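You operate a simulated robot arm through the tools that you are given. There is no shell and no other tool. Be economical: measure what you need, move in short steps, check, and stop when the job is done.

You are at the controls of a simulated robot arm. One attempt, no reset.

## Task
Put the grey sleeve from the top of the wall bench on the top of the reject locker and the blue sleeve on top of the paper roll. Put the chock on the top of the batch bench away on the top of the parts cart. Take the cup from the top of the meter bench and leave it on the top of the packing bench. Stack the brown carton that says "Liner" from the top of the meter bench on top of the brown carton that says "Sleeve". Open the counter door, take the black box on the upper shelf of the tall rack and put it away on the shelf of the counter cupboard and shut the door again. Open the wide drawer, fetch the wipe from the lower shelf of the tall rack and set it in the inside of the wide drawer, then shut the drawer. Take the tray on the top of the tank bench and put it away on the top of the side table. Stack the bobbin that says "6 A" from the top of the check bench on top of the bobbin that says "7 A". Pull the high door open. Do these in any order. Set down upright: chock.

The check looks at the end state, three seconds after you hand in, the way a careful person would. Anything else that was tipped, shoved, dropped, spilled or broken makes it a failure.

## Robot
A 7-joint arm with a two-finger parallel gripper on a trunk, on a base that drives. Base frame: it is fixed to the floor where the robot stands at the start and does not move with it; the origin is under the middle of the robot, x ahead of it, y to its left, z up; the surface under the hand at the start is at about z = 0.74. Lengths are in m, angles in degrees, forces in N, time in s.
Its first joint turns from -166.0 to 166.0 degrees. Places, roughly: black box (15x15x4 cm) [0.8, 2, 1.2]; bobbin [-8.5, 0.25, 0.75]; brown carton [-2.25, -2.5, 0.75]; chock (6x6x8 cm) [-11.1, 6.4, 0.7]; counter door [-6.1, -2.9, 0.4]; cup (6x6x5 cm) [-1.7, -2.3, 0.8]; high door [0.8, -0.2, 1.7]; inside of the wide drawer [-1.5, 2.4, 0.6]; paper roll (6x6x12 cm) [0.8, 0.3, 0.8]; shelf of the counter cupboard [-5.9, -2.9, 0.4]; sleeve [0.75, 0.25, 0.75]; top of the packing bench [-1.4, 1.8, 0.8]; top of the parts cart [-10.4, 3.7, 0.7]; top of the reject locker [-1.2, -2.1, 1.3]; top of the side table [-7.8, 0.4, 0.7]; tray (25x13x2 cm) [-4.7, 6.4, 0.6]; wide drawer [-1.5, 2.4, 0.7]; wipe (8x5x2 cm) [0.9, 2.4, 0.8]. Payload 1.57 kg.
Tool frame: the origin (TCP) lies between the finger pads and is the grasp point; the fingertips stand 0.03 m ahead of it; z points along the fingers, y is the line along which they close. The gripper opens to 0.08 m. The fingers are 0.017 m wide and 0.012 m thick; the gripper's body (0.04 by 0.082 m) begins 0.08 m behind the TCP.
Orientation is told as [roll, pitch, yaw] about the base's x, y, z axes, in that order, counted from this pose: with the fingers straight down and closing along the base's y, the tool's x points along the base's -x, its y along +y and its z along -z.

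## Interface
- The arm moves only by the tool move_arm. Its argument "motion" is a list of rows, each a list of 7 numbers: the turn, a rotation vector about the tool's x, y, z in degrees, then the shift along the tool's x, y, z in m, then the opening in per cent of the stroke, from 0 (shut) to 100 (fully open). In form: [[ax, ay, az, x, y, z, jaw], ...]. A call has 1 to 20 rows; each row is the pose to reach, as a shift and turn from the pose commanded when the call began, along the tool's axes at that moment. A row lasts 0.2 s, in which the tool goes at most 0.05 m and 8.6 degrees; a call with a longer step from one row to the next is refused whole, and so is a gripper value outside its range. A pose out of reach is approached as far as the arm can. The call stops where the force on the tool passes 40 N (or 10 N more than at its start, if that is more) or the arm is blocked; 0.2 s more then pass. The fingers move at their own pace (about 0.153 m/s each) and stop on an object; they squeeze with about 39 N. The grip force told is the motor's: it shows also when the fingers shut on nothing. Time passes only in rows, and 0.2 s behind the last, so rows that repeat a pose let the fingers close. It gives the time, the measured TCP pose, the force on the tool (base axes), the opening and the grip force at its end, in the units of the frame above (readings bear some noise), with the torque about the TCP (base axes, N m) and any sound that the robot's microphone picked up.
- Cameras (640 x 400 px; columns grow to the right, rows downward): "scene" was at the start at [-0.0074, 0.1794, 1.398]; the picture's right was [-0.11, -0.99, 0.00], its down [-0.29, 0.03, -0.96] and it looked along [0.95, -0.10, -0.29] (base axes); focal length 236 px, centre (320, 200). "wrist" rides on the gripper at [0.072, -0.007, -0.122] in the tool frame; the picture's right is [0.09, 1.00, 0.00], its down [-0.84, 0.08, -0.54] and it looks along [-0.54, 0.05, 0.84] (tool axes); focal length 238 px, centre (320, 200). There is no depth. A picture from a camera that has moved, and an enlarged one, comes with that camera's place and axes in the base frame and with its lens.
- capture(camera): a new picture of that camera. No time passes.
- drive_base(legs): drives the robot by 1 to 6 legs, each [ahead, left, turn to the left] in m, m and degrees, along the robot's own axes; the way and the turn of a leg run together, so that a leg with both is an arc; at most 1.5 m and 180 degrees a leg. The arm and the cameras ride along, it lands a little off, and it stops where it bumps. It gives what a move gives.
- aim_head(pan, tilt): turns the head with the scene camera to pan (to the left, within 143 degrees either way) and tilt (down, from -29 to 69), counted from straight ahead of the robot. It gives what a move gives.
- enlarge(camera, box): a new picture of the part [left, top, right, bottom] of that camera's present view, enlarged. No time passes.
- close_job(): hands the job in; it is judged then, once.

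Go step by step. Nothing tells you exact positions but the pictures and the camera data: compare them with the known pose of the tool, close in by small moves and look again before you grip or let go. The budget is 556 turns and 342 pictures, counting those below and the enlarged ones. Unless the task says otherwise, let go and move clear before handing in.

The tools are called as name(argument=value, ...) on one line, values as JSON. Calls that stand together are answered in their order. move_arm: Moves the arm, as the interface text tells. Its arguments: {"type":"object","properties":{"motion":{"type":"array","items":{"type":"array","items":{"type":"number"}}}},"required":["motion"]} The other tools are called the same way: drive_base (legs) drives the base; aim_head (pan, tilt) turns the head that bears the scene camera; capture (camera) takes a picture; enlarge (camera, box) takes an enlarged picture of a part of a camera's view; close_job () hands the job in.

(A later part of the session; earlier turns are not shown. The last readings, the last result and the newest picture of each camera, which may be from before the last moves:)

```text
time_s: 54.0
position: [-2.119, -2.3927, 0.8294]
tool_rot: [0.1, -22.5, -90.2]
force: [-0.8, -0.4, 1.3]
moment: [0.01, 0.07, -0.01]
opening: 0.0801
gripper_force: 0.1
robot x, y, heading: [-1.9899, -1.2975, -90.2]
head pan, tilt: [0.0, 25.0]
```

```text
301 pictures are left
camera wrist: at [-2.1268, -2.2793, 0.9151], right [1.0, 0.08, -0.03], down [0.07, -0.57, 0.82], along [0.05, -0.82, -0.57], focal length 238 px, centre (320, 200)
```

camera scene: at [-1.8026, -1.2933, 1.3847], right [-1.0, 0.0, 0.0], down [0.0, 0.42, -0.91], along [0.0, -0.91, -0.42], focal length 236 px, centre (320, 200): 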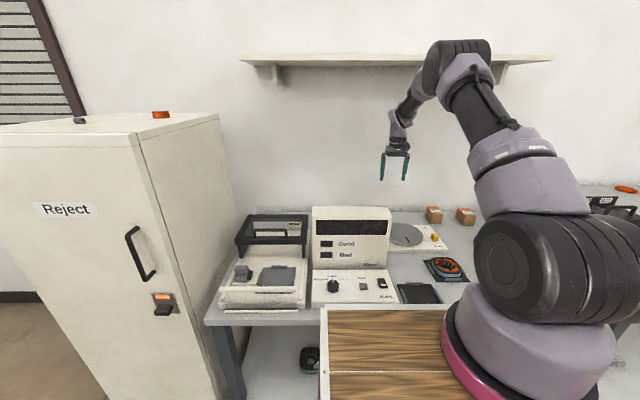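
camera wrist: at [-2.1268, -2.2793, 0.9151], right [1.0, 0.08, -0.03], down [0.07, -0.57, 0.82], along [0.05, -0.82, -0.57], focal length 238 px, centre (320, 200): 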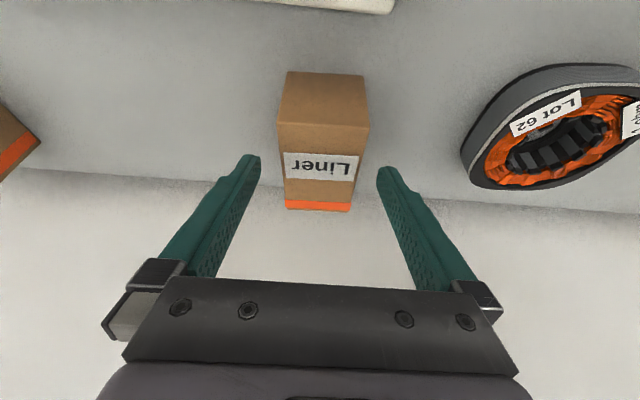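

move_arm(motion=[[0, 0, 0, 0, 0, 0.03, 100], [0, 0, 0, 0, 0, 0.049, 100], [0, 0, 0, 0, 0, 0.049, 60], [0, 0, 0, 0, 0, 0.049, 0], [0, 0, 0, 0, 0, 0.049, 0], [0, 0, 0, 0, 0, 0.049, 0]])

capture(camera="wrist")

```text
time_s: 55.5
position: [-2.1165, -2.4047, 0.7837]
tool_rot: [0.1, -22.5, -90.1]
force: [0.3, -0.2, 0.1]
moment: [0.03, -0.01, -0.02]
opening: 0.0557
gripper_force: 39.3
out of reach, approached as far as the arm can: row 2, 3, 4, 5, 6
robot x, y, heading: [-1.9933, -1.3014, -90.0]
head pan, tilt: [0.0, 25.0]
```

```text
300 pictures are left
camera wrist: at [-2.1256, -2.2923, 0.8699], right [1.0, 0.08, -0.03], down [0.08, -0.57, 0.82], along [0.05, -0.82, -0.57], focal length 238 px, centre (320, 200)
```

wrist: 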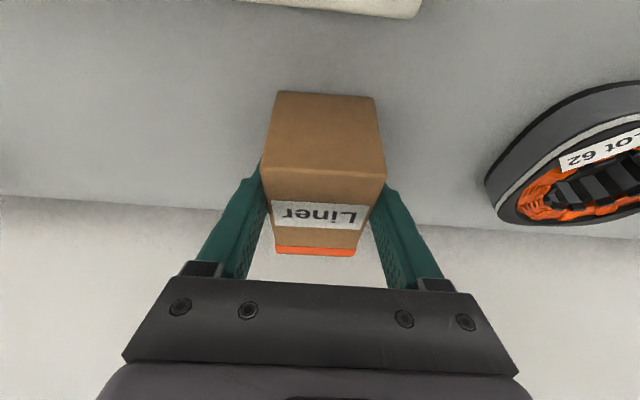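

Liner is gripped. Lift it, back off and strafe right to bring it in front of the Sleeve carton.

move_arm(motion=[[0, 0, 0, 0, 0, -0.04, 0], [0, 0, 0, 0, 0, -0.08, 0], [0, 0, 0, 0, 0, -0.12, 0], [0, 0, 0, 0, 0, -0.16, 0]])

drive_base(legs=[[-0.06, 0, 0], [0, -0.467, 0], [0.06, 0, 0]])

capture(camera="wrist")

capture(camera="scene")

```text
time_s: 56.5
position: [-2.1178, -2.3452, 0.9309]
tool_rot: [0.1, -22.3, -90.1]
force: [0.7, -0.2, -3.5]
moment: [-0.03, 0.02, -0.04]
opening: 0.0559
gripper_force: 38.8
robot x, y, heading: [-1.9942, -1.3, -89.9]
head pan, tilt: [0.0, 25.0]
```

```text
time_s: 60.4
position: [-2.5916, -2.3422, 0.9305]
tool_rot: [0.1, -22.4, -90.1]
force: [-0.3, -1.1, -2.1]
moment: [0.03, 0.02, -0.01]
opening: 0.0557
gripper_force: 39.2
robot x, y, heading: [-2.4684, -1.3038, -90.0]
head pan, tilt: [0.0, 25.0]
```

```text
299 pictures are left
camera wrist: at [-2.5995, -2.23, 1.0177], right [1.0, 0.08, -0.03], down [0.08, -0.57, 0.82], along [0.05, -0.82, -0.57], focal length 238 px, centre (320, 200)
```

wrist: 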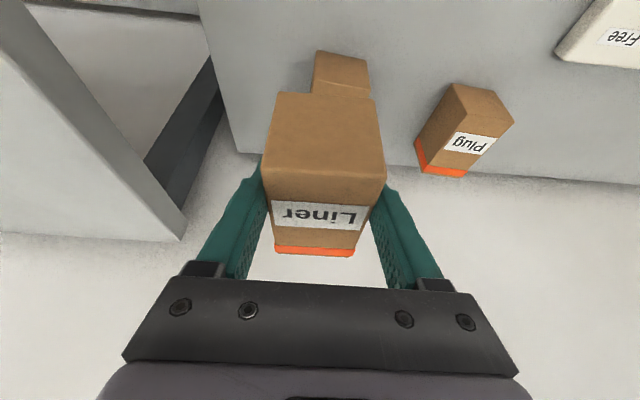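

```text
298 pictures are left
camera scene: at [-2.2767, -1.2916, 1.3848], right [-1.0, 0.0, 0.0], down [0.0, 0.42, -0.91], along [0.0, -0.91, -0.42], focal length 236 px, centre (320, 200)
```

scene: 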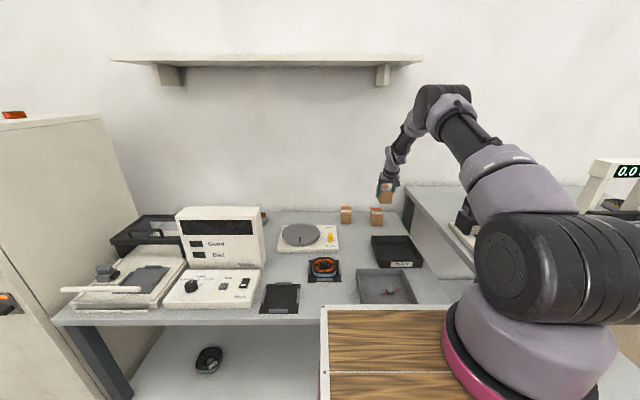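

enlarge(camera="wrist", box=[280, 40, 400, 115])

enlarge(camera="scene", box=[320, 160, 420, 235])

```text
5.33 times, centred on (340, 78) of wrist
camera zoom: at [-2.5995, -2.23, 1.0177], right [1.0, 0.08, -0.03], down [0.08, -0.57, 0.82], along [0.05, -0.82, -0.57], focal length 1271 px, centre (213, 853)
```

zoom: 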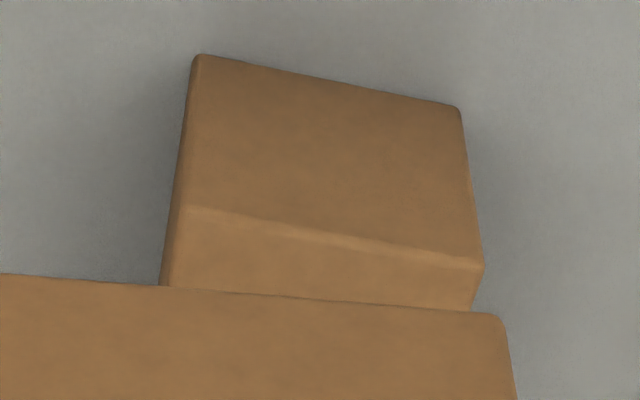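

```text
5.33 times, centred on (370, 198) of scene
camera zoom: at [-2.2767, -1.2916, 1.3848], right [-1.0, 0.0, 0.0], down [0.0, 0.42, -0.91], along [0.0, -0.91, -0.42], focal length 1261 px, centre (53, 213)
```

zoom: 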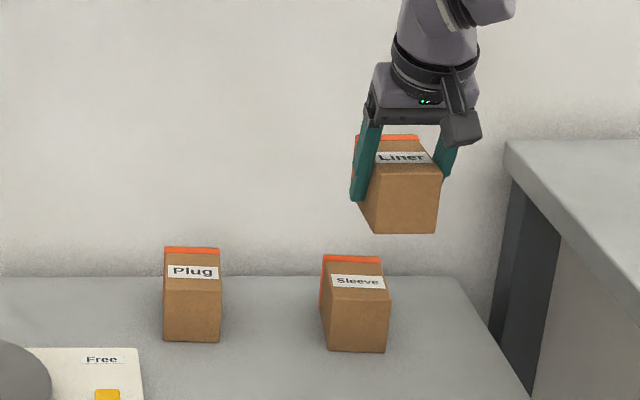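

Sleeve carton centre ≈ (-2.579,-2.397), top z≈0.798, yaw ≈ -4°. I'll position Liner above it.

move_arm(motion=[[1.6, 0, 3.88, 0, 0.0136, 0, 0], [1.6, 0, 3.88, -0.009, 0.0136, 0.034, 0], [1.6, 0, 3.88, -0.0178, 0.0136, 0.0668, 0], [1.6, 0, 3.88, -0.0178, 0.0136, 0.0668, 0]])

capture(camera="wrist")

enlarge(camera="scene", box=[320, 160, 420, 235])

```text
time_s: 61.4
position: [-2.5777, -2.384, 0.8754]
tool_rot: [0.2, -22.4, -94.3]
force: [0.0, 0.6, -1.8]
moment: [0.02, -0.02, 0.01]
opening: 0.0557
gripper_force: 38.5
robot x, y, heading: [-2.4664, -1.3022, -89.8]
head pan, tilt: [0.0, 25.0]
```

```text
295 pictures are left
camera wrist: at [-2.577, -2.2715, 0.9618], right [1.0, 0.01, -0.03], down [0.03, -0.57, 0.82], along [-0.01, -0.82, -0.57], focal length 238 px, centre (320, 200)
```

wrist: 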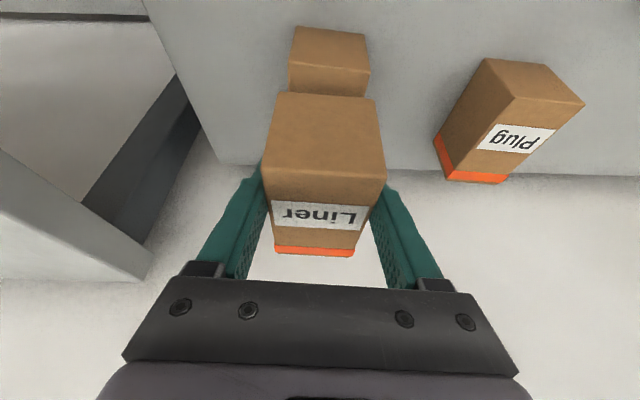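

```text
5.33 times, centred on (370, 198) of scene
camera zoom: at [-2.2767, -1.2914, 1.3848], right [-1.0, 0.0, 0.0], down [0.0, 0.42, -0.91], along [0.0, -0.91, -0.42], focal length 1261 px, centre (53, 213)
```

zoom: 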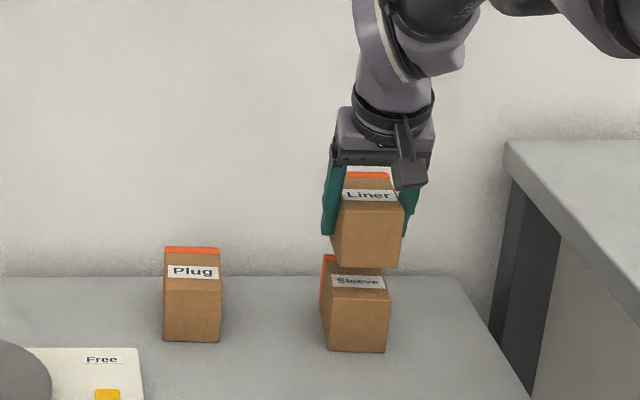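

move_arm(motion=[[0, 0, 0, 0.005, 0, 0.012, 0], [0, 0, 0, 0.0095, 0, 0.0231, 0], [0, 0, 0, 0.0095, 0, 0.0231, 0]])

enlarge(camera="wrist", box=[250, 20, 400, 120])

enlarge(camera="scene", box=[350, 180, 410, 230])

```text
time_s: 62.2
position: [-2.5773, -2.3827, 0.8523]
tool_rot: [0.1, -22.4, -94.4]
force: [-0.2, -0.4, -2.3]
moment: [0.0, -0.05, -0.04]
opening: 0.0557
gripper_force: 38.9
robot x, y, heading: [-2.4652, -1.2966, -89.9]
head pan, tilt: [0.0, 25.0]
```

```text
4.00 times, centred on (325, 70) of wrist
camera zoom: at [-2.5769, -2.2714, 0.9374], right [1.0, 0.01, -0.03], down [0.03, -0.57, 0.82], along [-0.01, -0.82, -0.57], focal length 953 px, centre (300, 720)
```

zoom: 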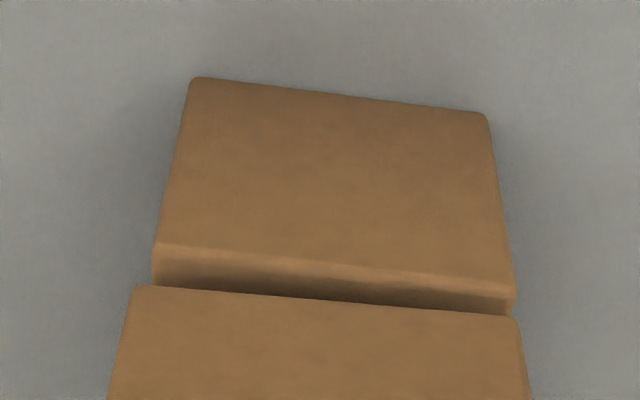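

```text
8.00 times, centred on (380, 205) of scene
camera zoom: at [-2.2767, -1.2916, 1.3848], right [-1.0, 0.0, 0.0], down [0.0, 0.42, -0.91], along [0.0, -0.91, -0.42], focal length 1892 px, centre (-160, 160)
```

zoom: 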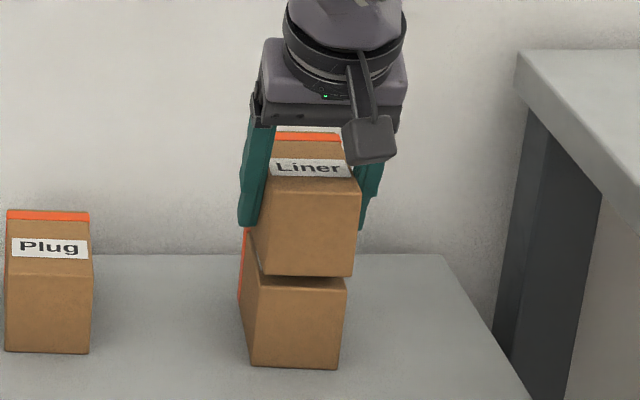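

move_arm(motion=[[0, 0, 0, 0.0019, 0.003, 0.0046, 0], [0, 0, 0, 0.003, 0.003, 0.0074, 0], [0, 0, 0, 0.003, 0.003, 0.0074, 0]])

```text
time_s: 63.0
position: [-2.574, -2.3853, 0.8441]
tool_rot: [0.2, -22.3, -94.4]
force: [0.1, -0.8, -1.6]
moment: [0.06, 0.01, 0.0]
opening: 0.0556
gripper_force: 39.3
robot x, y, heading: [-2.4698, -1.2978, -90.0]
head pan, tilt: [0.0, 25.0]
```

move_arm(motion=[[0, 0, 0, 0.0008, 0, 0.0018, 0], [0, 0, 0, 0.0008, 0, 0.0018, 0]])

move_arm(motion=[[0, 0, 0, 0.0008, 0, 0.0018, 0], [0, 0, 0, 0.0008, 0, 0.0018, 0]])

enlarge(camera="scene", box=[350, 180, 410, 230])

```text
time_s: 63.6
position: [-2.5758, -2.3849, 0.8425]
tool_rot: [0.1, -22.5, -94.2]
force: [-1.5, -0.1, 2.2]
moment: [0.21, -0.14, 0.08]
opening: 0.0557
gripper_force: 38.8
robot x, y, heading: [-2.4675, -1.3023, -90.1]
head pan, tilt: [0.0, 25.0]
```

```text
time_s: 64.2
position: [-2.5733, -2.3851, 0.8415]
tool_rot: [0.1, -22.6, -94.4]
force: [-1.8, 3.6, 20.4]
moment: [0.95, -0.1, 0.02]
opening: 0.0558
gripper_force: 39.2
robot x, y, heading: [-2.464, -1.2969, -90.1]
head pan, tilt: [0.0, 25.0]
```

```text
8.00 times, centred on (380, 205) of scene
camera zoom: at [-2.2766, -1.2904, 1.3847], right [-1.0, 0.0, 0.0], down [0.0, 0.42, -0.91], along [0.0, -0.91, -0.42], focal length 1892 px, centre (-160, 160)
```

zoom: 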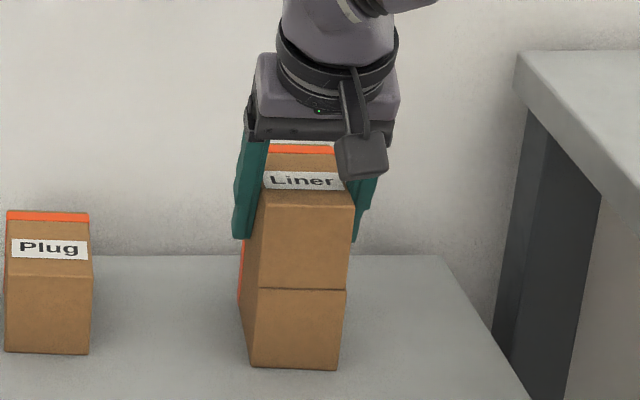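

Nicely aligned and in contact. Release and retract.

move_arm(motion=[[0, 0, 0, 0, 0, -0.0005, 80], [0, 0, 0, 0, 0, -0.0005, 100], [0, 0, 0, 0, 0, -0.0005, 100], [0, 0, 0, 0, 0, -0.03, 100], [0, 0, 0, 0, 0, -0.07, 100], [0, 0, 0, 0, 0, -0.11, 100], [0, 0, 0, 0, 0, -0.15, 100], [0, 0, 0, 0.03, 0, -0.18, 100]])

capture(camera="scene")

```text
time_s: 66.0
position: [-2.5684, -2.2905, 0.9934]
tool_rot: [0.2, -22.2, -94.3]
force: [0.2, -0.1, -0.5]
moment: [-0.01, 0.01, 0.01]
opening: 0.0798
gripper_force: 0.0
robot x, y, heading: [-2.462, -1.2954, -90.1]
head pan, tilt: [0.0, 25.0]
```

```text
290 pictures are left
camera scene: at [-2.2767, -1.2921, 1.3848], right [-1.0, 0.0, 0.0], down [0.0, 0.42, -0.91], along [0.0, -0.91, -0.42], focal length 236 px, centre (320, 200)
```

scene: 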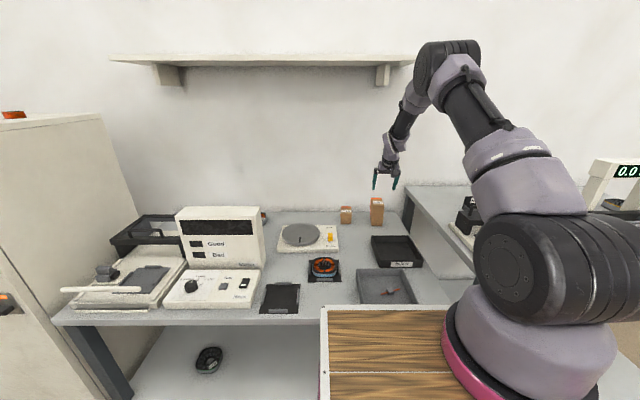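

Stack is done. Raise and strafe left to the cup behind the fixture.

move_arm(motion=[[0, 5, -4, -0.015, 0, -0.037, 100], [0, 12, -4, -0.03, 0, -0.074, 100], [0, 18, -4, -0.045, 0, -0.111, 100], [0, 22, -4, -0.06, 0, -0.148, 100], [0, 22, -4, -0.07, 0, -0.185, 100]])

drive_base(legs=[[-0.06, 0, 0], [0, 0.75, 0], [0.05, 0, 0]])

capture(camera="wrist")

capture(camera="scene")

```text
time_s: 67.2
position: [-2.5691, -2.2861, 1.1929]
tool_rot: [-0.9, -0.3, -90.4]
force: [-0.3, 0.0, -0.8]
moment: [-0.01, 0.02, 0.01]
opening: 0.0801
gripper_force: 0.1
robot x, y, heading: [-2.4641, -1.2965, -90.1]
head pan, tilt: [0.0, 25.0]
```

```text
time_s: 72.3
position: [-1.8243, -2.2761, 1.195]
tool_rot: [-0.7, -0.3, -90.1]
force: [-0.5, 0.3, 0.3]
moment: [0.0, 0.03, 0.0]
opening: 0.0802
gripper_force: 0.0
robot x, y, heading: [-1.7229, -1.2883, -89.7]
head pan, tilt: [0.0, 25.0]
```

```text
289 pictures are left
camera wrist: at [-1.8304, -2.2035, 1.3161], right [1.0, 0.09, -0.01], down [0.08, -0.83, 0.55], along [0.04, -0.54, -0.84], focal length 238 px, centre (320, 200)
```

wrist: 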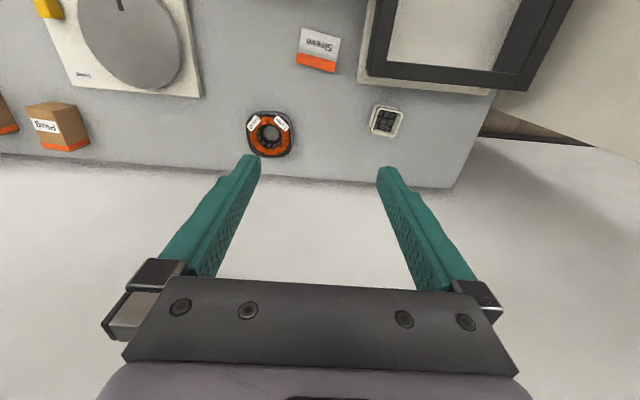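

```text
288 pictures are left
camera scene: at [-1.5343, -1.281, 1.3848], right [-1.0, 0.0, 0.0], down [0.0, 0.42, -0.91], along [0.0, -0.91, -0.42], focal length 236 px, centre (320, 200)
```

scene: 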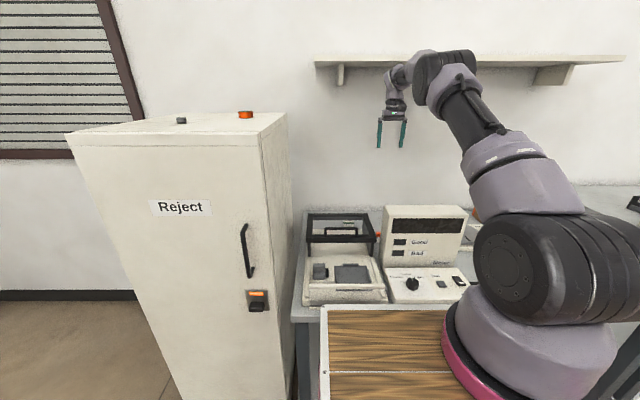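

enlarge(camera="wrist", box=[330, 30, 530, 160])

enlarge(camera="scene", box=[290, 195, 400, 310])

```text
3.08 times, centred on (430, 95) of wrist
camera zoom: at [-1.8304, -2.2035, 1.3161], right [1.0, 0.09, -0.01], down [0.08, -0.83, 0.55], along [0.04, -0.54, -0.84], focal length 733 px, centre (-18, 523)
```

zoom: 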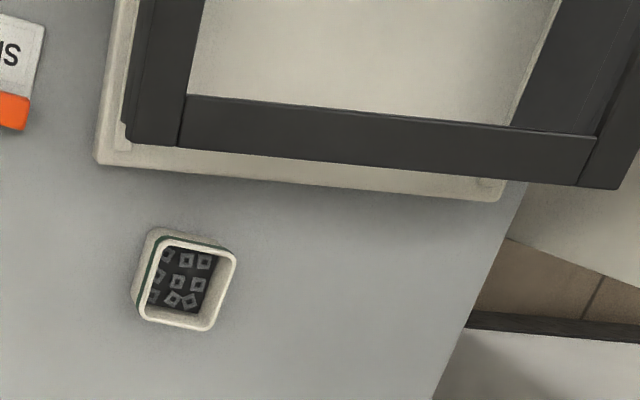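

```text
3.48 times, centred on (345, 252) of scene
camera zoom: at [-1.5343, -1.281, 1.3848], right [-1.0, 0.0, 0.0], down [0.0, 0.42, -0.91], along [0.0, -0.91, -0.42], focal length 822 px, centre (233, 17)
```

zoom: 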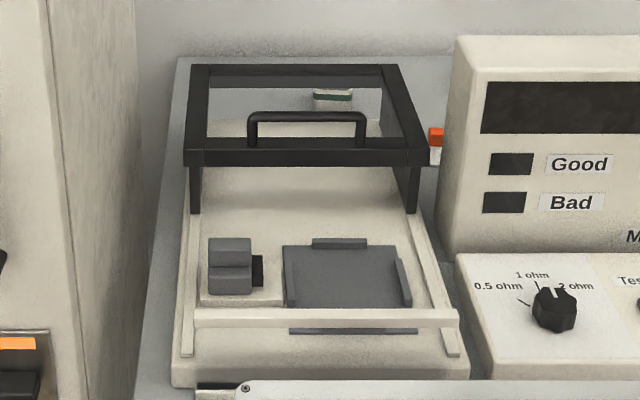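

Cup (with nuts) centre ≈ (-1.676,-2.328), rim z≈0.79; lid frame top 0.868 just in front of it. I'll rotate the gripper 90° so the camera side clears the frame, and creep slightly closer.

drive_base(legs=[[0.025, 0, 0]])

move_arm(motion=[[0, 0, -8, 0, 0.02, 0, 100], [0, 0, -16, 0, 0.04, 0, 100], [0, 0, -24, 0, 0.06, 0.01, 100], [0, 0, -32, 0, 0.08, 0.02, 100], [0, 0, -40, 0, 0.1, 0.03, 100], [0, 0, -48, 0, 0.12, 0.04, 100], [0, 0, -56, 0, 0.13, 0.05, 100], [0, 0, -64, 0, 0.14, 0.06, 100], [0, 0, -72, 0, 0.15, 0.07, 100], [0, 0, -80, 0, 0.15, 0.08, 100], [0, 0, -88, 0, 0.15, 0.09, 100]])

capture(camera="wrist")

capture(camera="scene")

```text
time_s: 73.1
position: [-1.8242, -2.3012, 1.1948]
tool_rot: [-0.6, -0.2, -90.1]
force: [0.4, 0.2, -0.7]
moment: [0.01, -0.01, -0.01]
opening: 0.08
gripper_force: 0.0
robot x, y, heading: [-1.7237, -1.3146, -89.8]
head pan, tilt: [0.0, 25.0]
```

```text
time_s: 75.5
position: [-1.6754, -2.301, 1.1023]
tool_rot: [-0.4, 0.7, -1.9]
force: [0.7, 0.4, -0.4]
moment: [-0.01, 0.02, -0.01]
opening: 0.0801
gripper_force: 0.1
robot x, y, heading: [-1.7228, -1.3098, -90.1]
head pan, tilt: [0.0, 25.0]
```

```text
285 pictures are left
camera wrist: at [-1.7466, -2.3047, 1.2254], right [-0.06, 1.0, -0.01], down [0.85, 0.05, 0.53], along [0.53, 0.03, -0.85], focal length 238 px, centre (320, 200)
```

wrist: 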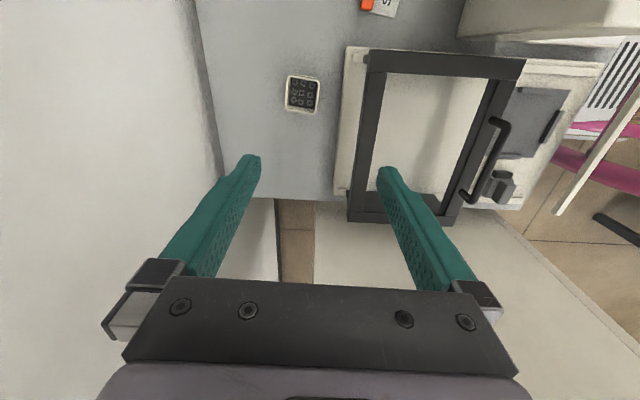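

```text
284 pictures are left
camera scene: at [-1.5342, -1.3057, 1.3847], right [-1.0, 0.0, 0.0], down [0.0, 0.42, -0.91], along [0.0, -0.91, -0.42], focal length 236 px, centre (320, 200)
```

scene: 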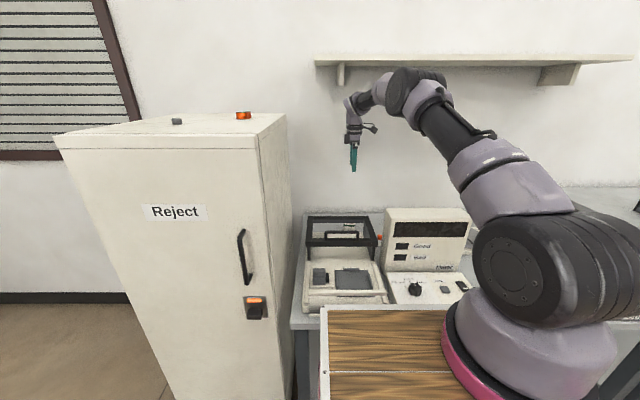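

move_arm(motion=[[0, 0, 0, 0.004, -0.02, 0.03, 100], [0, 0, 0, 0.004, -0.028, 0.075, 100], [0, 0, 0, 0.004, -0.028, 0.12, 100], [0, 0, 0, 0.004, -0.028, 0.16, 100], [0, 0, 0, 0.004, -0.028, 0.19, 100]])

capture(camera="wrist")

```text
time_s: 76.7
position: [-1.6833, -2.3306, 0.912]
tool_rot: [-0.4, 0.6, -2.2]
force: [-0.6, -0.2, 0.7]
moment: [-0.01, 0.06, -0.01]
opening: 0.0801
gripper_force: 0.1
robot x, y, heading: [-1.7263, -1.3152, -90.1]
head pan, tilt: [0.0, 25.0]
```

```text
283 pictures are left
camera wrist: at [-1.7554, -2.3331, 1.0358], right [-0.05, 1.0, -0.01], down [0.85, 0.05, 0.53], along [0.53, 0.02, -0.85], focal length 238 px, centre (320, 200)
```

wrist: 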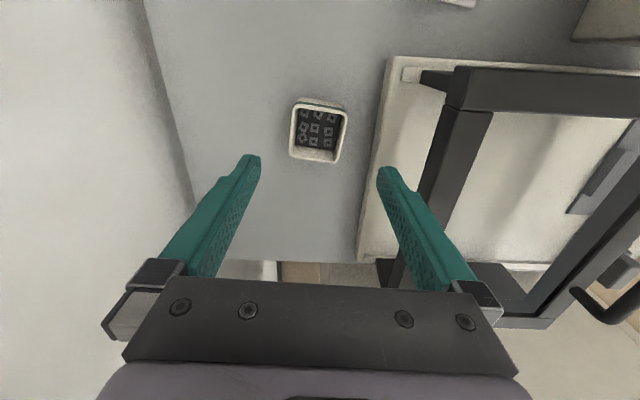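

move_arm(motion=[[0, 0, 0, 0, -0.001, 0.04, 100], [0, 0, 0, 0, -0.001, 0.08, 100], [0, 0, 0, 0, -0.001, 0.105, 100], [0, 0, 0, 0, -0.001, 0.128, 100]])

capture(camera="wrist")

```text
time_s: 77.7
position: [-1.6811, -2.3273, 0.7865]
tool_rot: [-0.4, 0.8, -2.1]
force: [0.0, 0.1, 0.3]
moment: [0.02, -0.01, -0.04]
opening: 0.0798
gripper_force: 0.0
out of reach, approached as far as the arm can: row 4
robot x, y, heading: [-1.7253, -1.315, -89.9]
head pan, tilt: [0.0, 25.0]
```

```text
282 pictures are left
camera wrist: at [-1.7529, -2.3303, 0.9108], right [-0.05, 1.0, -0.01], down [0.85, 0.05, 0.53], along [0.53, 0.02, -0.85], focal length 238 px, centre (320, 200)
```

wrist: 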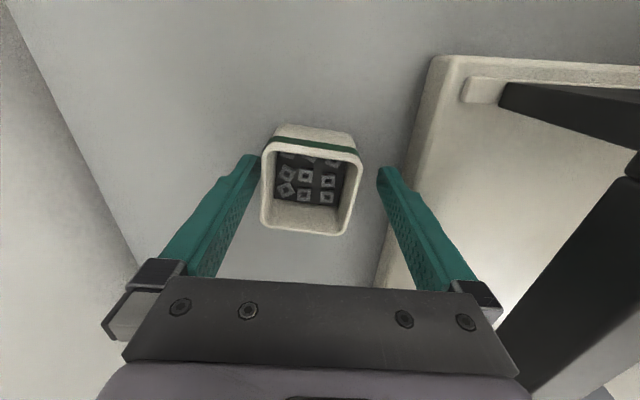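

move_arm(motion=[[0, 0, 0, 0, 0, 0, 70], [0, 0, 0, 0, 0, 0, 30], [0, 0, 0, 0, 0, 0, 0], [0, 0, 0, 0, 0, 0, 0]])

move_arm(motion=[[0, 0, 0, 0, 0, -0.02, 0], [0, 0, 0, 0, 0, -0.05, 0], [0, 0, 0, 0, 0, -0.09, 0], [0, 0, 0, 0, 0, -0.13, 0], [0, 0, 0, 0, 0, -0.17, 0], [0, 0, 0, 0, 0, -0.21, 0], [0, 0, 0, 0, 0.02, -0.25, 0], [0, 0, 0, 0, 0.05, -0.28, 0], [0, 0, 0, 0, 0.08, -0.31, 0], [0, 0, 0, 0, 0.11, -0.33, 0]])

capture(camera="wrist")

```text
time_s: 78.7
position: [-1.6817, -2.327, 0.7863]
tool_rot: [-0.3, 0.6, -2.2]
force: [-0.3, 0.0, -0.3]
moment: [0.03, -0.07, -0.03]
opening: 0.0556
gripper_force: 39.3
robot x, y, heading: [-1.7223, -1.3141, -89.7]
head pan, tilt: [0.0, 25.0]
```

```text
time_s: 80.9
position: [-1.6734, -2.2158, 1.1136]
tool_rot: [-0.3, 0.7, -2.2]
force: [0.1, -0.3, -1.8]
moment: [0.05, 0.01, 0.02]
opening: 0.0555
gripper_force: 39.7
robot x, y, heading: [-1.722, -1.3115, -90.0]
head pan, tilt: [0.0, 25.0]
```

```text
281 pictures are left
camera wrist: at [-1.7447, -2.2191, 1.2371], right [-0.05, 1.0, 0.0], down [0.85, 0.05, 0.53], along [0.53, 0.03, -0.85], focal length 238 px, centre (320, 200)
```

wrist: 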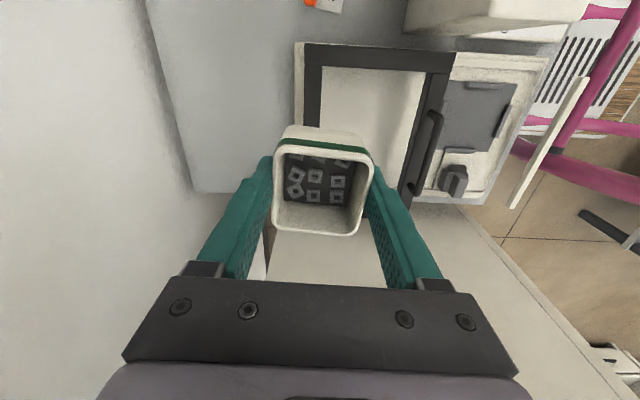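

Cup is held upright. Retract the arm, back off, and go around the centre bench to the packing bench.

move_arm(motion=[[0, 0, 0, 0, 0.04, 0, 0], [0, 0, 0, 0, 0.085, 0, 0], [0, 0, 0, 0, 0.13, 0, 0], [0, 0, 0, 0, 0.175, 0, 0], [0, 0, 0, 0, 0.22, 0, 0], [0, 0, 0, 0, 0.265, 0, 0], [0, 0, 0, 0, 0.31, 0, 0], [0, 0, 0, 0, 0.35, 0, 0]])

drive_base(legs=[[-0.26, 0, 0], [0, 1.5, 0], [0, 0, -90]])

aim_head(pan=-45, tilt=20)

capture(camera="scene")

```text
time_s: 82.7
position: [-1.6588, -1.8633, 1.1144]
tool_rot: [-0.3, 0.6, -2.2]
force: [-0.1, -1.1, -2.0]
moment: [0.02, -0.02, 0.02]
opening: 0.055
gripper_force: 38.9
robot x, y, heading: [-1.7232, -1.3144, -89.7]
head pan, tilt: [0.0, 25.0]
```

```text
time_s: 95.5
position: [-0.7647, -1.121, 1.1148]
tool_rot: [-0.4, 0.7, -90.9]
force: [0.0, -0.1, 0.0]
moment: [-0.01, 0.01, 0.03]
opening: 0.0547
gripper_force: 39.4
robot x, y, heading: [-0.2159, -1.0389, -178.5]
head pan, tilt: [0.0, 25.0]
```

```text
time_s: 96.6
position: [-0.7645, -1.1192, 1.1143]
tool_rot: [-0.4, 0.7, -90.8]
force: [0.3, 0.3, 0.0]
moment: [0.01, -0.02, 0.01]
opening: 0.055
gripper_force: 39.1
robot x, y, heading: [-0.2171, -1.0398, -178.4]
head pan, tilt: [-45.0, 20.0]
```

```text
280 pictures are left
camera scene: at [-0.179, -1.1656, 1.3928], right [0.69, 0.73, 0.0], down [0.25, -0.24, -0.94], along [-0.68, 0.65, -0.34], focal length 236 px, centre (320, 200)
```

scene: 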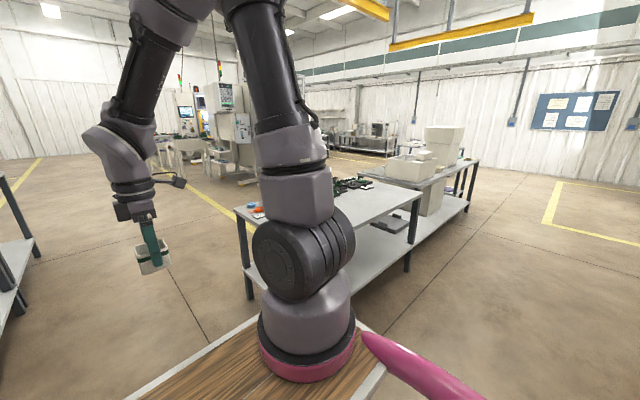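

drive_base(legs=[[0, 0, -1.5], [0, -1.45, 0], [0, -1.4, 0]])

aim_head(pan=0, tilt=25)

capture(camera="scene")

aim_head(pan=-50, tilt=30)

capture(camera="scene")

```text
time_s: 110.8
position: [-0.7431, 1.7519, 1.1153]
tool_rot: [-0.4, 0.7, -91.8]
force: [-0.5, 0.2, -0.4]
moment: [-0.02, 0.01, 0.02]
opening: 0.0549
gripper_force: 39.2
robot x, y, heading: [-0.1925, 1.8225, -179.3]
head pan, tilt: [-45.0, 20.0]
```

```text
time_s: 111.9
position: [-0.7435, 1.7522, 1.1148]
tool_rot: [-0.4, 0.6, -91.8]
force: [-0.5, 1.3, -0.3]
moment: [0.01, 0.0, 0.02]
opening: 0.0549
gripper_force: 39.2
robot x, y, heading: [-0.1932, 1.8224, -179.3]
head pan, tilt: [0.0, 25.0]
```

```text
279 pictures are left
camera scene: at [-0.1836, 1.6311, 1.3848], right [-0.01, 1.0, 0.0], down [0.42, 0.0, -0.91], along [-0.91, -0.01, -0.42], focal length 236 px, centre (320, 200)
```

scene: 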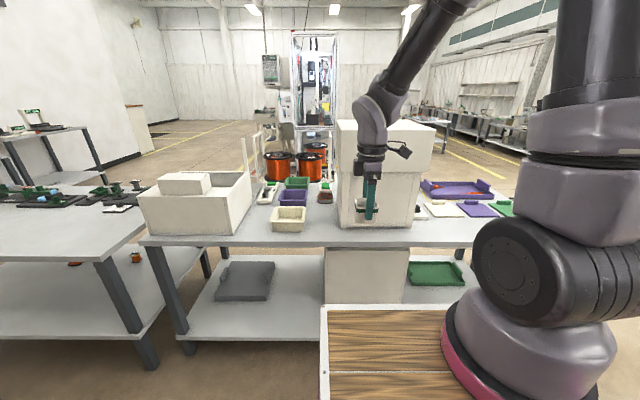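

```text
time_s: 113.1
position: [-0.7421, 1.7525, 1.1143]
tool_rot: [-0.4, 0.7, -91.7]
force: [1.1, -0.5, -0.5]
moment: [-0.03, -0.05, -0.02]
opening: 0.055
gripper_force: 39.1
robot x, y, heading: [-0.19, 1.8237, -179.8]
head pan, tilt: [-50.0, 30.0]
```

```text
278 pictures are left
camera scene: at [-0.1503, 1.7006, 1.3768], right [0.76, 0.65, 0.0], down [0.33, -0.38, -0.87], along [-0.56, 0.66, -0.5], focal length 236 px, centre (320, 200)
```

scene: 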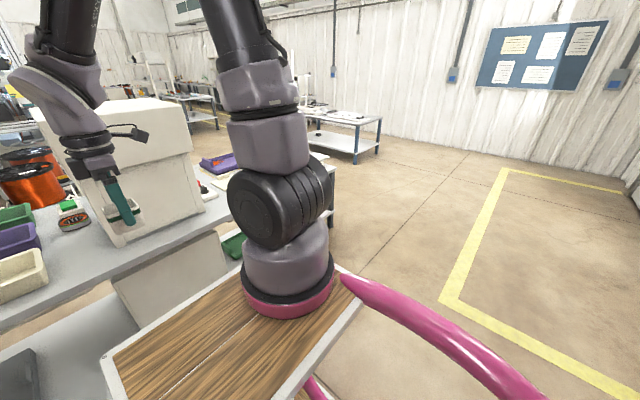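

Bench front edge x≈-1.10; there's a free spot between the cream bin and the big box around (-1.175, 1.63). Drive ahead and position.

drive_base(legs=[[0.3, 0, 0]])

aim_head(pan=0, tilt=35)

capture(camera="scene")

capture(camera="wrist")

```text
time_s: 115.1
position: [-1.0389, 1.7454, 1.1154]
tool_rot: [-0.4, 0.7, -91.5]
force: [-1.3, -0.7, -0.1]
moment: [0.01, 0.0, 0.03]
opening: 0.0549
gripper_force: 39.3
robot x, y, heading: [-0.4892, 1.816, -179.2]
head pan, tilt: [-50.0, 30.0]
```

```text
time_s: 116.3
position: [-1.0391, 1.7462, 1.115]
tool_rot: [-0.4, 0.7, -91.5]
force: [-0.6, 0.5, -0.2]
moment: [-0.01, -0.02, 0.01]
opening: 0.0547
gripper_force: 39.2
robot x, y, heading: [-0.4907, 1.8182, -179.2]
head pan, tilt: [0.0, 35.0]
```

```text
277 pictures are left
camera scene: at [-0.476, 1.6278, 1.369], right [-0.01, 1.0, 0.0], down [0.57, 0.01, -0.82], along [-0.82, -0.01, -0.57], focal length 236 px, centre (320, 200)
```

scene: 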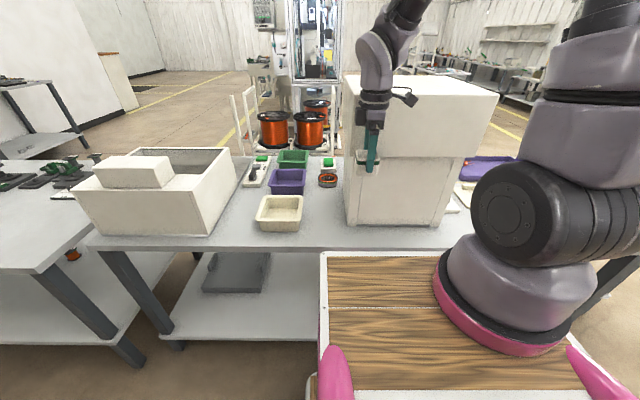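

```text
276 pictures are left
camera wrist: at [-1.0451, 1.8161, 1.2383], right [1.0, 0.07, -0.01], down [0.06, -0.84, 0.53], along [0.03, -0.53, -0.85], focal length 238 px, centre (320, 200)
```

wrist: 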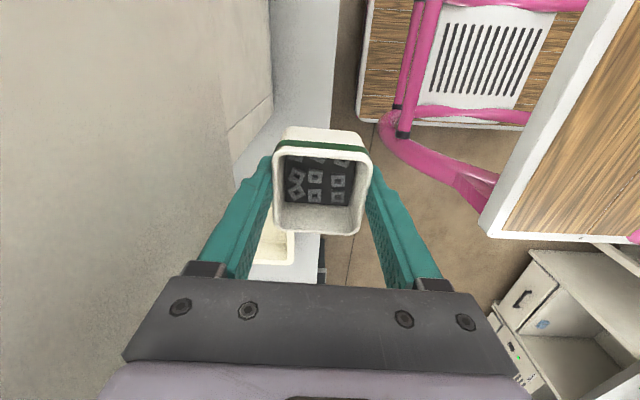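

The packing bench is higher (z≈0.81) with front at x≈-0.99 and box front ≈-1.11. Target spot: (-1.065, 1.63). Lower toward it and look.

move_arm(motion=[[0, 0, 0, -0.03, -0.005, 0.01, 0], [0, 0, 0, -0.065, -0.01, 0.035, 0], [0, 0, 0, -0.1, -0.015, 0.065, 0], [0, 0, 0, -0.117, -0.023, 0.1, 0], [0, 0, 0, -0.117, -0.023, 0.14, 0], [0, 0, 0, -0.117, -0.023, 0.17, 0]])

capture(camera="scene")

capture(camera="wrist")

```text
time_s: 117.7
position: [-1.0669, 1.6311, 0.9437]
tool_rot: [-0.4, 0.5, -91.3]
force: [0.2, 0.3, 0.2]
moment: [0.03, 0.02, -0.02]
opening: 0.0549
gripper_force: 39.0
robot x, y, heading: [-0.4902, 1.8186, -179.0]
head pan, tilt: [0.0, 35.0]
```

```text
275 pictures are left
camera scene: at [-0.4757, 1.6279, 1.369], right [-0.01, 1.0, 0.0], down [0.57, 0.01, -0.82], along [-0.82, -0.01, -0.57], focal length 236 px, centre (320, 200)
```

scene: 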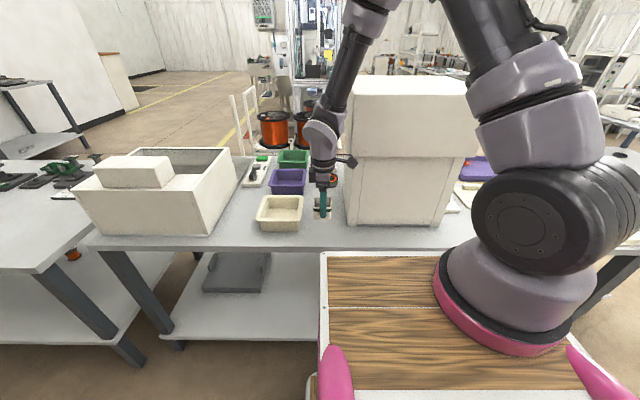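

```text
274 pictures are left
camera wrist: at [-1.0725, 1.7011, 1.0676], right [1.0, 0.07, -0.01], down [0.06, -0.84, 0.53], along [0.03, -0.53, -0.85], focal length 238 px, centre (320, 200)
```

wrist: 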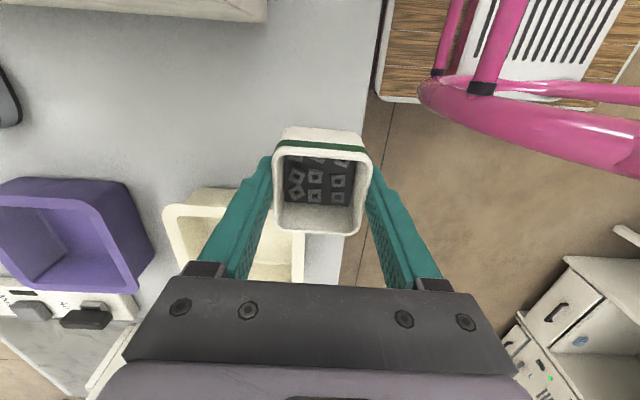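

move_arm(motion=[[0, 0, 0, 0.007, 0, 0.03, 0], [0, 0, 0, 0.007, 0, 0.055, 0], [0, 0, 0, 0.007, 0, 0.07, 0], [0, 0, 0, 0.007, 0, 0.07, 0]])

enlarge(camera="scene", box=[250, 170, 390, 260])

```text
time_s: 118.7
position: [-1.0675, 1.6397, 0.8727]
tool_rot: [-0.4, 0.7, -91.6]
force: [0.3, 0.1, 0.0]
moment: [-0.02, 0.0, 0.03]
opening: 0.0549
gripper_force: 39.2
robot x, y, heading: [-0.4889, 1.8178, -179.1]
head pan, tilt: [0.0, 35.0]
```

```text
4.44 times, centred on (320, 215) of scene
camera zoom: at [-0.476, 1.6277, 1.369], right [-0.01, 1.0, 0.0], down [0.57, 0.01, -0.82], along [-0.82, -0.01, -0.57], focal length 1051 px, centre (320, 133)
```

zoom: 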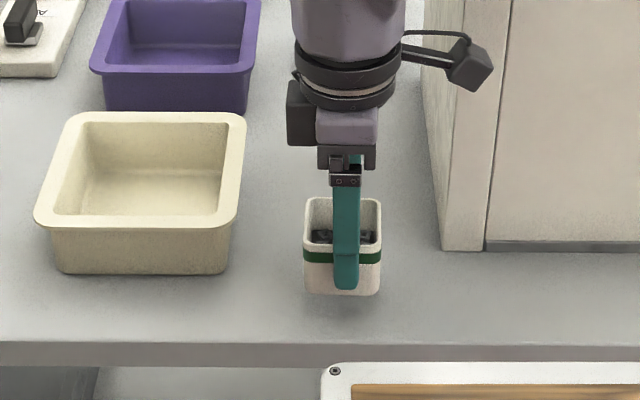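

move_arm(motion=[[0, 0, 0, 0, 0, 0.005, 0], [0, 0, 0, 0, 0, 0.01, 0], [0, 0, 0, 0, 0, 0.01, 0]])

move_arm(motion=[[0, 0, 0, 0, 0, 0.004, 0], [0, 0, 0, 0, 0, 0.008, 0], [0, 0, 0, 0, 0, 0.008, 0]])

enlarge(camera="scene", box=[250, 170, 390, 260])

```text
time_s: 119.5
position: [-1.0667, 1.6397, 0.8633]
tool_rot: [-0.3, 0.7, -91.5]
force: [-0.7, -0.2, -0.1]
moment: [0.01, -0.01, 0.01]
opening: 0.0551
gripper_force: 39.1
robot x, y, heading: [-0.4874, 1.8173, -179.3]
head pan, tilt: [0.0, 35.0]
```

```text
time_s: 120.3
position: [-1.0673, 1.6383, 0.8552]
tool_rot: [-0.4, 0.7, -91.5]
force: [0.0, 0.0, -0.6]
moment: [0.02, 0.0, 0.01]
opening: 0.0548
gripper_force: 39.3
robot x, y, heading: [-0.4893, 1.8185, -179.1]
head pan, tilt: [0.0, 35.0]
```

```text
4.44 times, centred on (320, 215) of scene
camera zoom: at [-0.476, 1.6277, 1.369], right [-0.01, 1.0, 0.0], down [0.57, 0.01, -0.82], along [-0.82, -0.01, -0.57], focal length 1051 px, centre (320, 133)
```

zoom: 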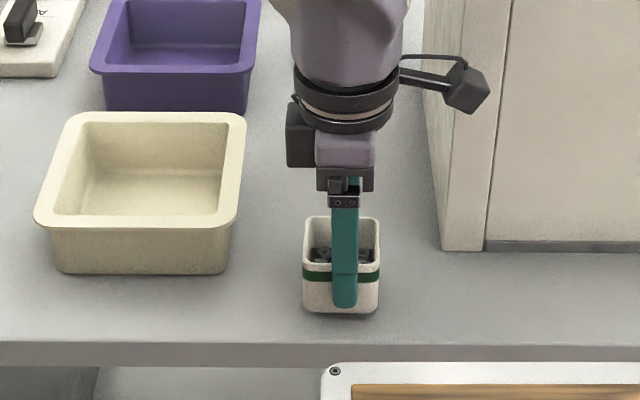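

move_arm(motion=[[0, 0, 0, 0, 0, 0.003, 0], [0, 0, 0, 0, 0, 0.006, 0], [0, 0, 0, 0, 0, 0.006, 0]])

move_arm(motion=[[0, 0, 0, 0, 0, 0.002, 0], [0, 0, 0, 0, 0, 0.004, 0], [0, 0, 0, 0, 0, 0.004, 0]])

move_arm(motion=[[0, 0, 0, 0, 0, 0.002, 0], [0, 0, 0, 0, 0, 0.004, 0], [0, 0, 0, 0, 0, 0.004, 0]])

```text
time_s: 121.1
position: [-1.0656, 1.6393, 0.8496]
tool_rot: [-0.3, 0.7, -91.5]
force: [0.0, 0.2, -1.4]
moment: [0.0, 0.02, 0.01]
opening: 0.055
gripper_force: 39.2
robot x, y, heading: [-0.4897, 1.8152, -179.1]
head pan, tilt: [0.0, 35.0]
```

```text
time_s: 121.9
position: [-1.0665, 1.6395, 0.8469]
tool_rot: [-0.5, 0.6, -91.6]
force: [-0.2, 5.0, 29.2]
moment: [0.0, -0.75, 0.13]
opening: 0.0551
gripper_force: 39.0
robot x, y, heading: [-0.4875, 1.8161, -179.3]
head pan, tilt: [0.0, 35.0]
```

```text
time_s: 122.2
position: [-1.0669, 1.6385, 0.8466]
tool_rot: [-0.5, 0.6, -91.5]
force: [4.1, 3.8, 20.1]
moment: [0.03, -0.76, 0.14]
opening: 0.0546
gripper_force: 39.1
robot x, y, heading: [-0.4913, 1.8151, -179.1]
head pan, tilt: [0.0, 35.0]
stopped in row 1: the force on the tool passed its limit at 45 N (the readings are from after the stop); the commanded pose is now the measured one
```

move_arm(motion=[[0, 0, 0, 0, 0, -0.001, 75], [0, 0, 0, 0, 0, -0.001, 100], [0, 0, 0, 0, 0, -0.001, 100], [0, 0, 0, 0, 0, -0.03, 100], [0, 0, 0, 0, 0, -0.07, 100], [0, 0, 0, 0, 0, -0.11, 100], [0, 0, 0, 0, 0, -0.15, 100], [0, 0, 0, 0, 0, -0.19, 100]])

capture(camera="wrist")

aim_head(pan=-60, tilt=30)

capture(camera="scene")

```text
time_s: 124.0
position: [-1.0698, 1.6357, 1.0348]
tool_rot: [-0.4, 0.6, -91.4]
force: [0.0, -0.6, -0.1]
moment: [-0.01, -0.01, 0.02]
opening: 0.0801
gripper_force: 0.1
robot x, y, heading: [-0.4897, 1.8173, -179.1]
head pan, tilt: [0.0, 35.0]
```

```text
271 pictures are left
camera wrist: at [-1.0737, 1.7069, 1.1599], right [1.0, 0.07, -0.01], down [0.06, -0.84, 0.53], along [0.03, -0.53, -0.85], focal length 238 px, centre (320, 200)
```

wrist: 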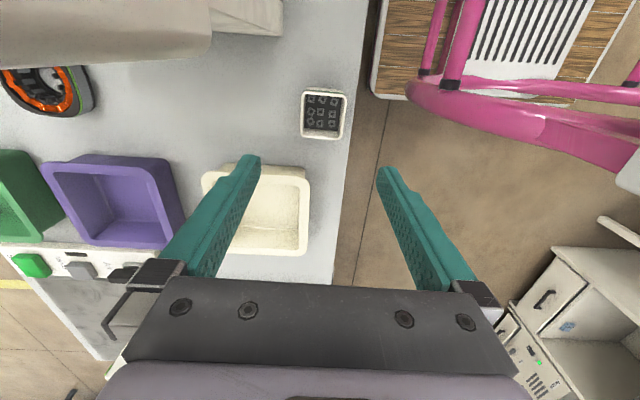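

```text
time_s: 125.3
position: [-1.0691, 1.6361, 1.0353]
tool_rot: [-0.4, 0.7, -91.4]
force: [-0.3, -0.2, 0.5]
moment: [0.0, 0.01, -0.02]
opening: 0.08
gripper_force: 0.0
robot x, y, heading: [-0.4885, 1.8183, -179.1]
head pan, tilt: [-60.0, 30.0]
```

```text
270 pictures are left
camera scene: at [-0.4343, 1.7067, 1.3768], right [0.86, 0.51, 0.0], down [0.26, -0.43, -0.87], along [-0.44, 0.74, -0.5], focal length 236 px, centre (320, 200)
```

scene: 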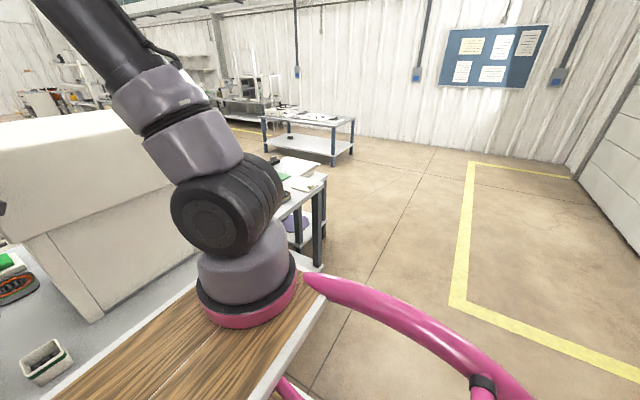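

Cup placed. Now back off and strafe right to look at the wide drawer area around y≈2.4.

drive_base(legs=[[-0.35, 0, 0], [0, -0.6, 0]])

aim_head(pan=0, tilt=30)

capture(camera="scene")

aim_head(pan=140, tilt=15)

capture(camera="scene")

```text
time_s: 130.6
position: [-0.7215, 2.234, 1.0372]
tool_rot: [-0.4, 0.6, -91.9]
force: [-0.3, -0.3, -0.1]
moment: [-0.03, -0.02, 0.01]
opening: 0.0799
gripper_force: 0.0
robot x, y, heading: [-0.1463, 2.4098, -179.5]
head pan, tilt: [-60.0, 30.0]
```

```text
time_s: 131.8
position: [-0.7211, 2.2329, 1.0366]
tool_rot: [-0.6, 0.6, -91.9]
force: [0.0, 0.0, 1.0]
moment: [0.01, -0.05, 0.0]
opening: 0.0798
gripper_force: 0.0
robot x, y, heading: [-0.139, 2.4134, -179.7]
head pan, tilt: [0.0, 30.0]
```

```text
269 pictures are left
camera scene: at [-0.1316, 2.2203, 1.3768], right [-0.01, 1.0, 0.0], down [0.5, 0.0, -0.87], along [-0.87, -0.01, -0.5], focal length 236 px, centre (320, 200)
```

scene: 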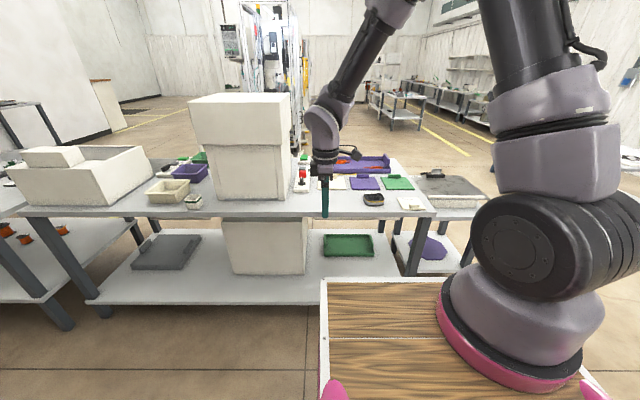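

```text
time_s: 134.1
position: [-0.7209, 2.2338, 1.0361]
tool_rot: [-0.6, 0.6, -92.0]
force: [-0.1, -0.1, 1.2]
moment: [0.03, 0.0, -0.02]
opening: 0.0799
gripper_force: 0.0
robot x, y, heading: [-0.1385, 2.4115, -179.5]
head pan, tilt: [140.0, 15.0]
```

```text
268 pictures are left
camera scene: at [0.0308, 2.1612, 1.401], right [-0.64, -0.77, 0.0], down [-0.2, 0.17, -0.97], along [0.74, -0.62, -0.26], focal length 236 px, centre (320, 200)
```

scene: 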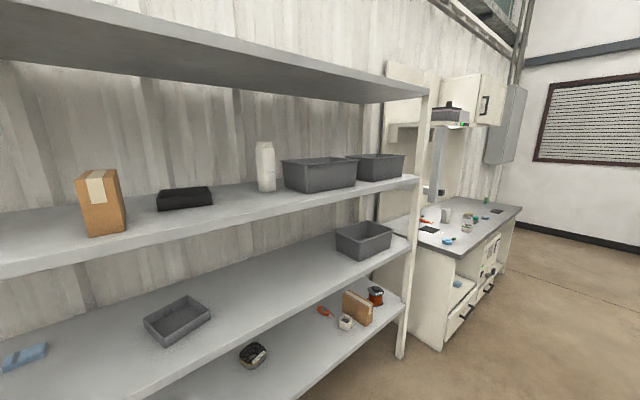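

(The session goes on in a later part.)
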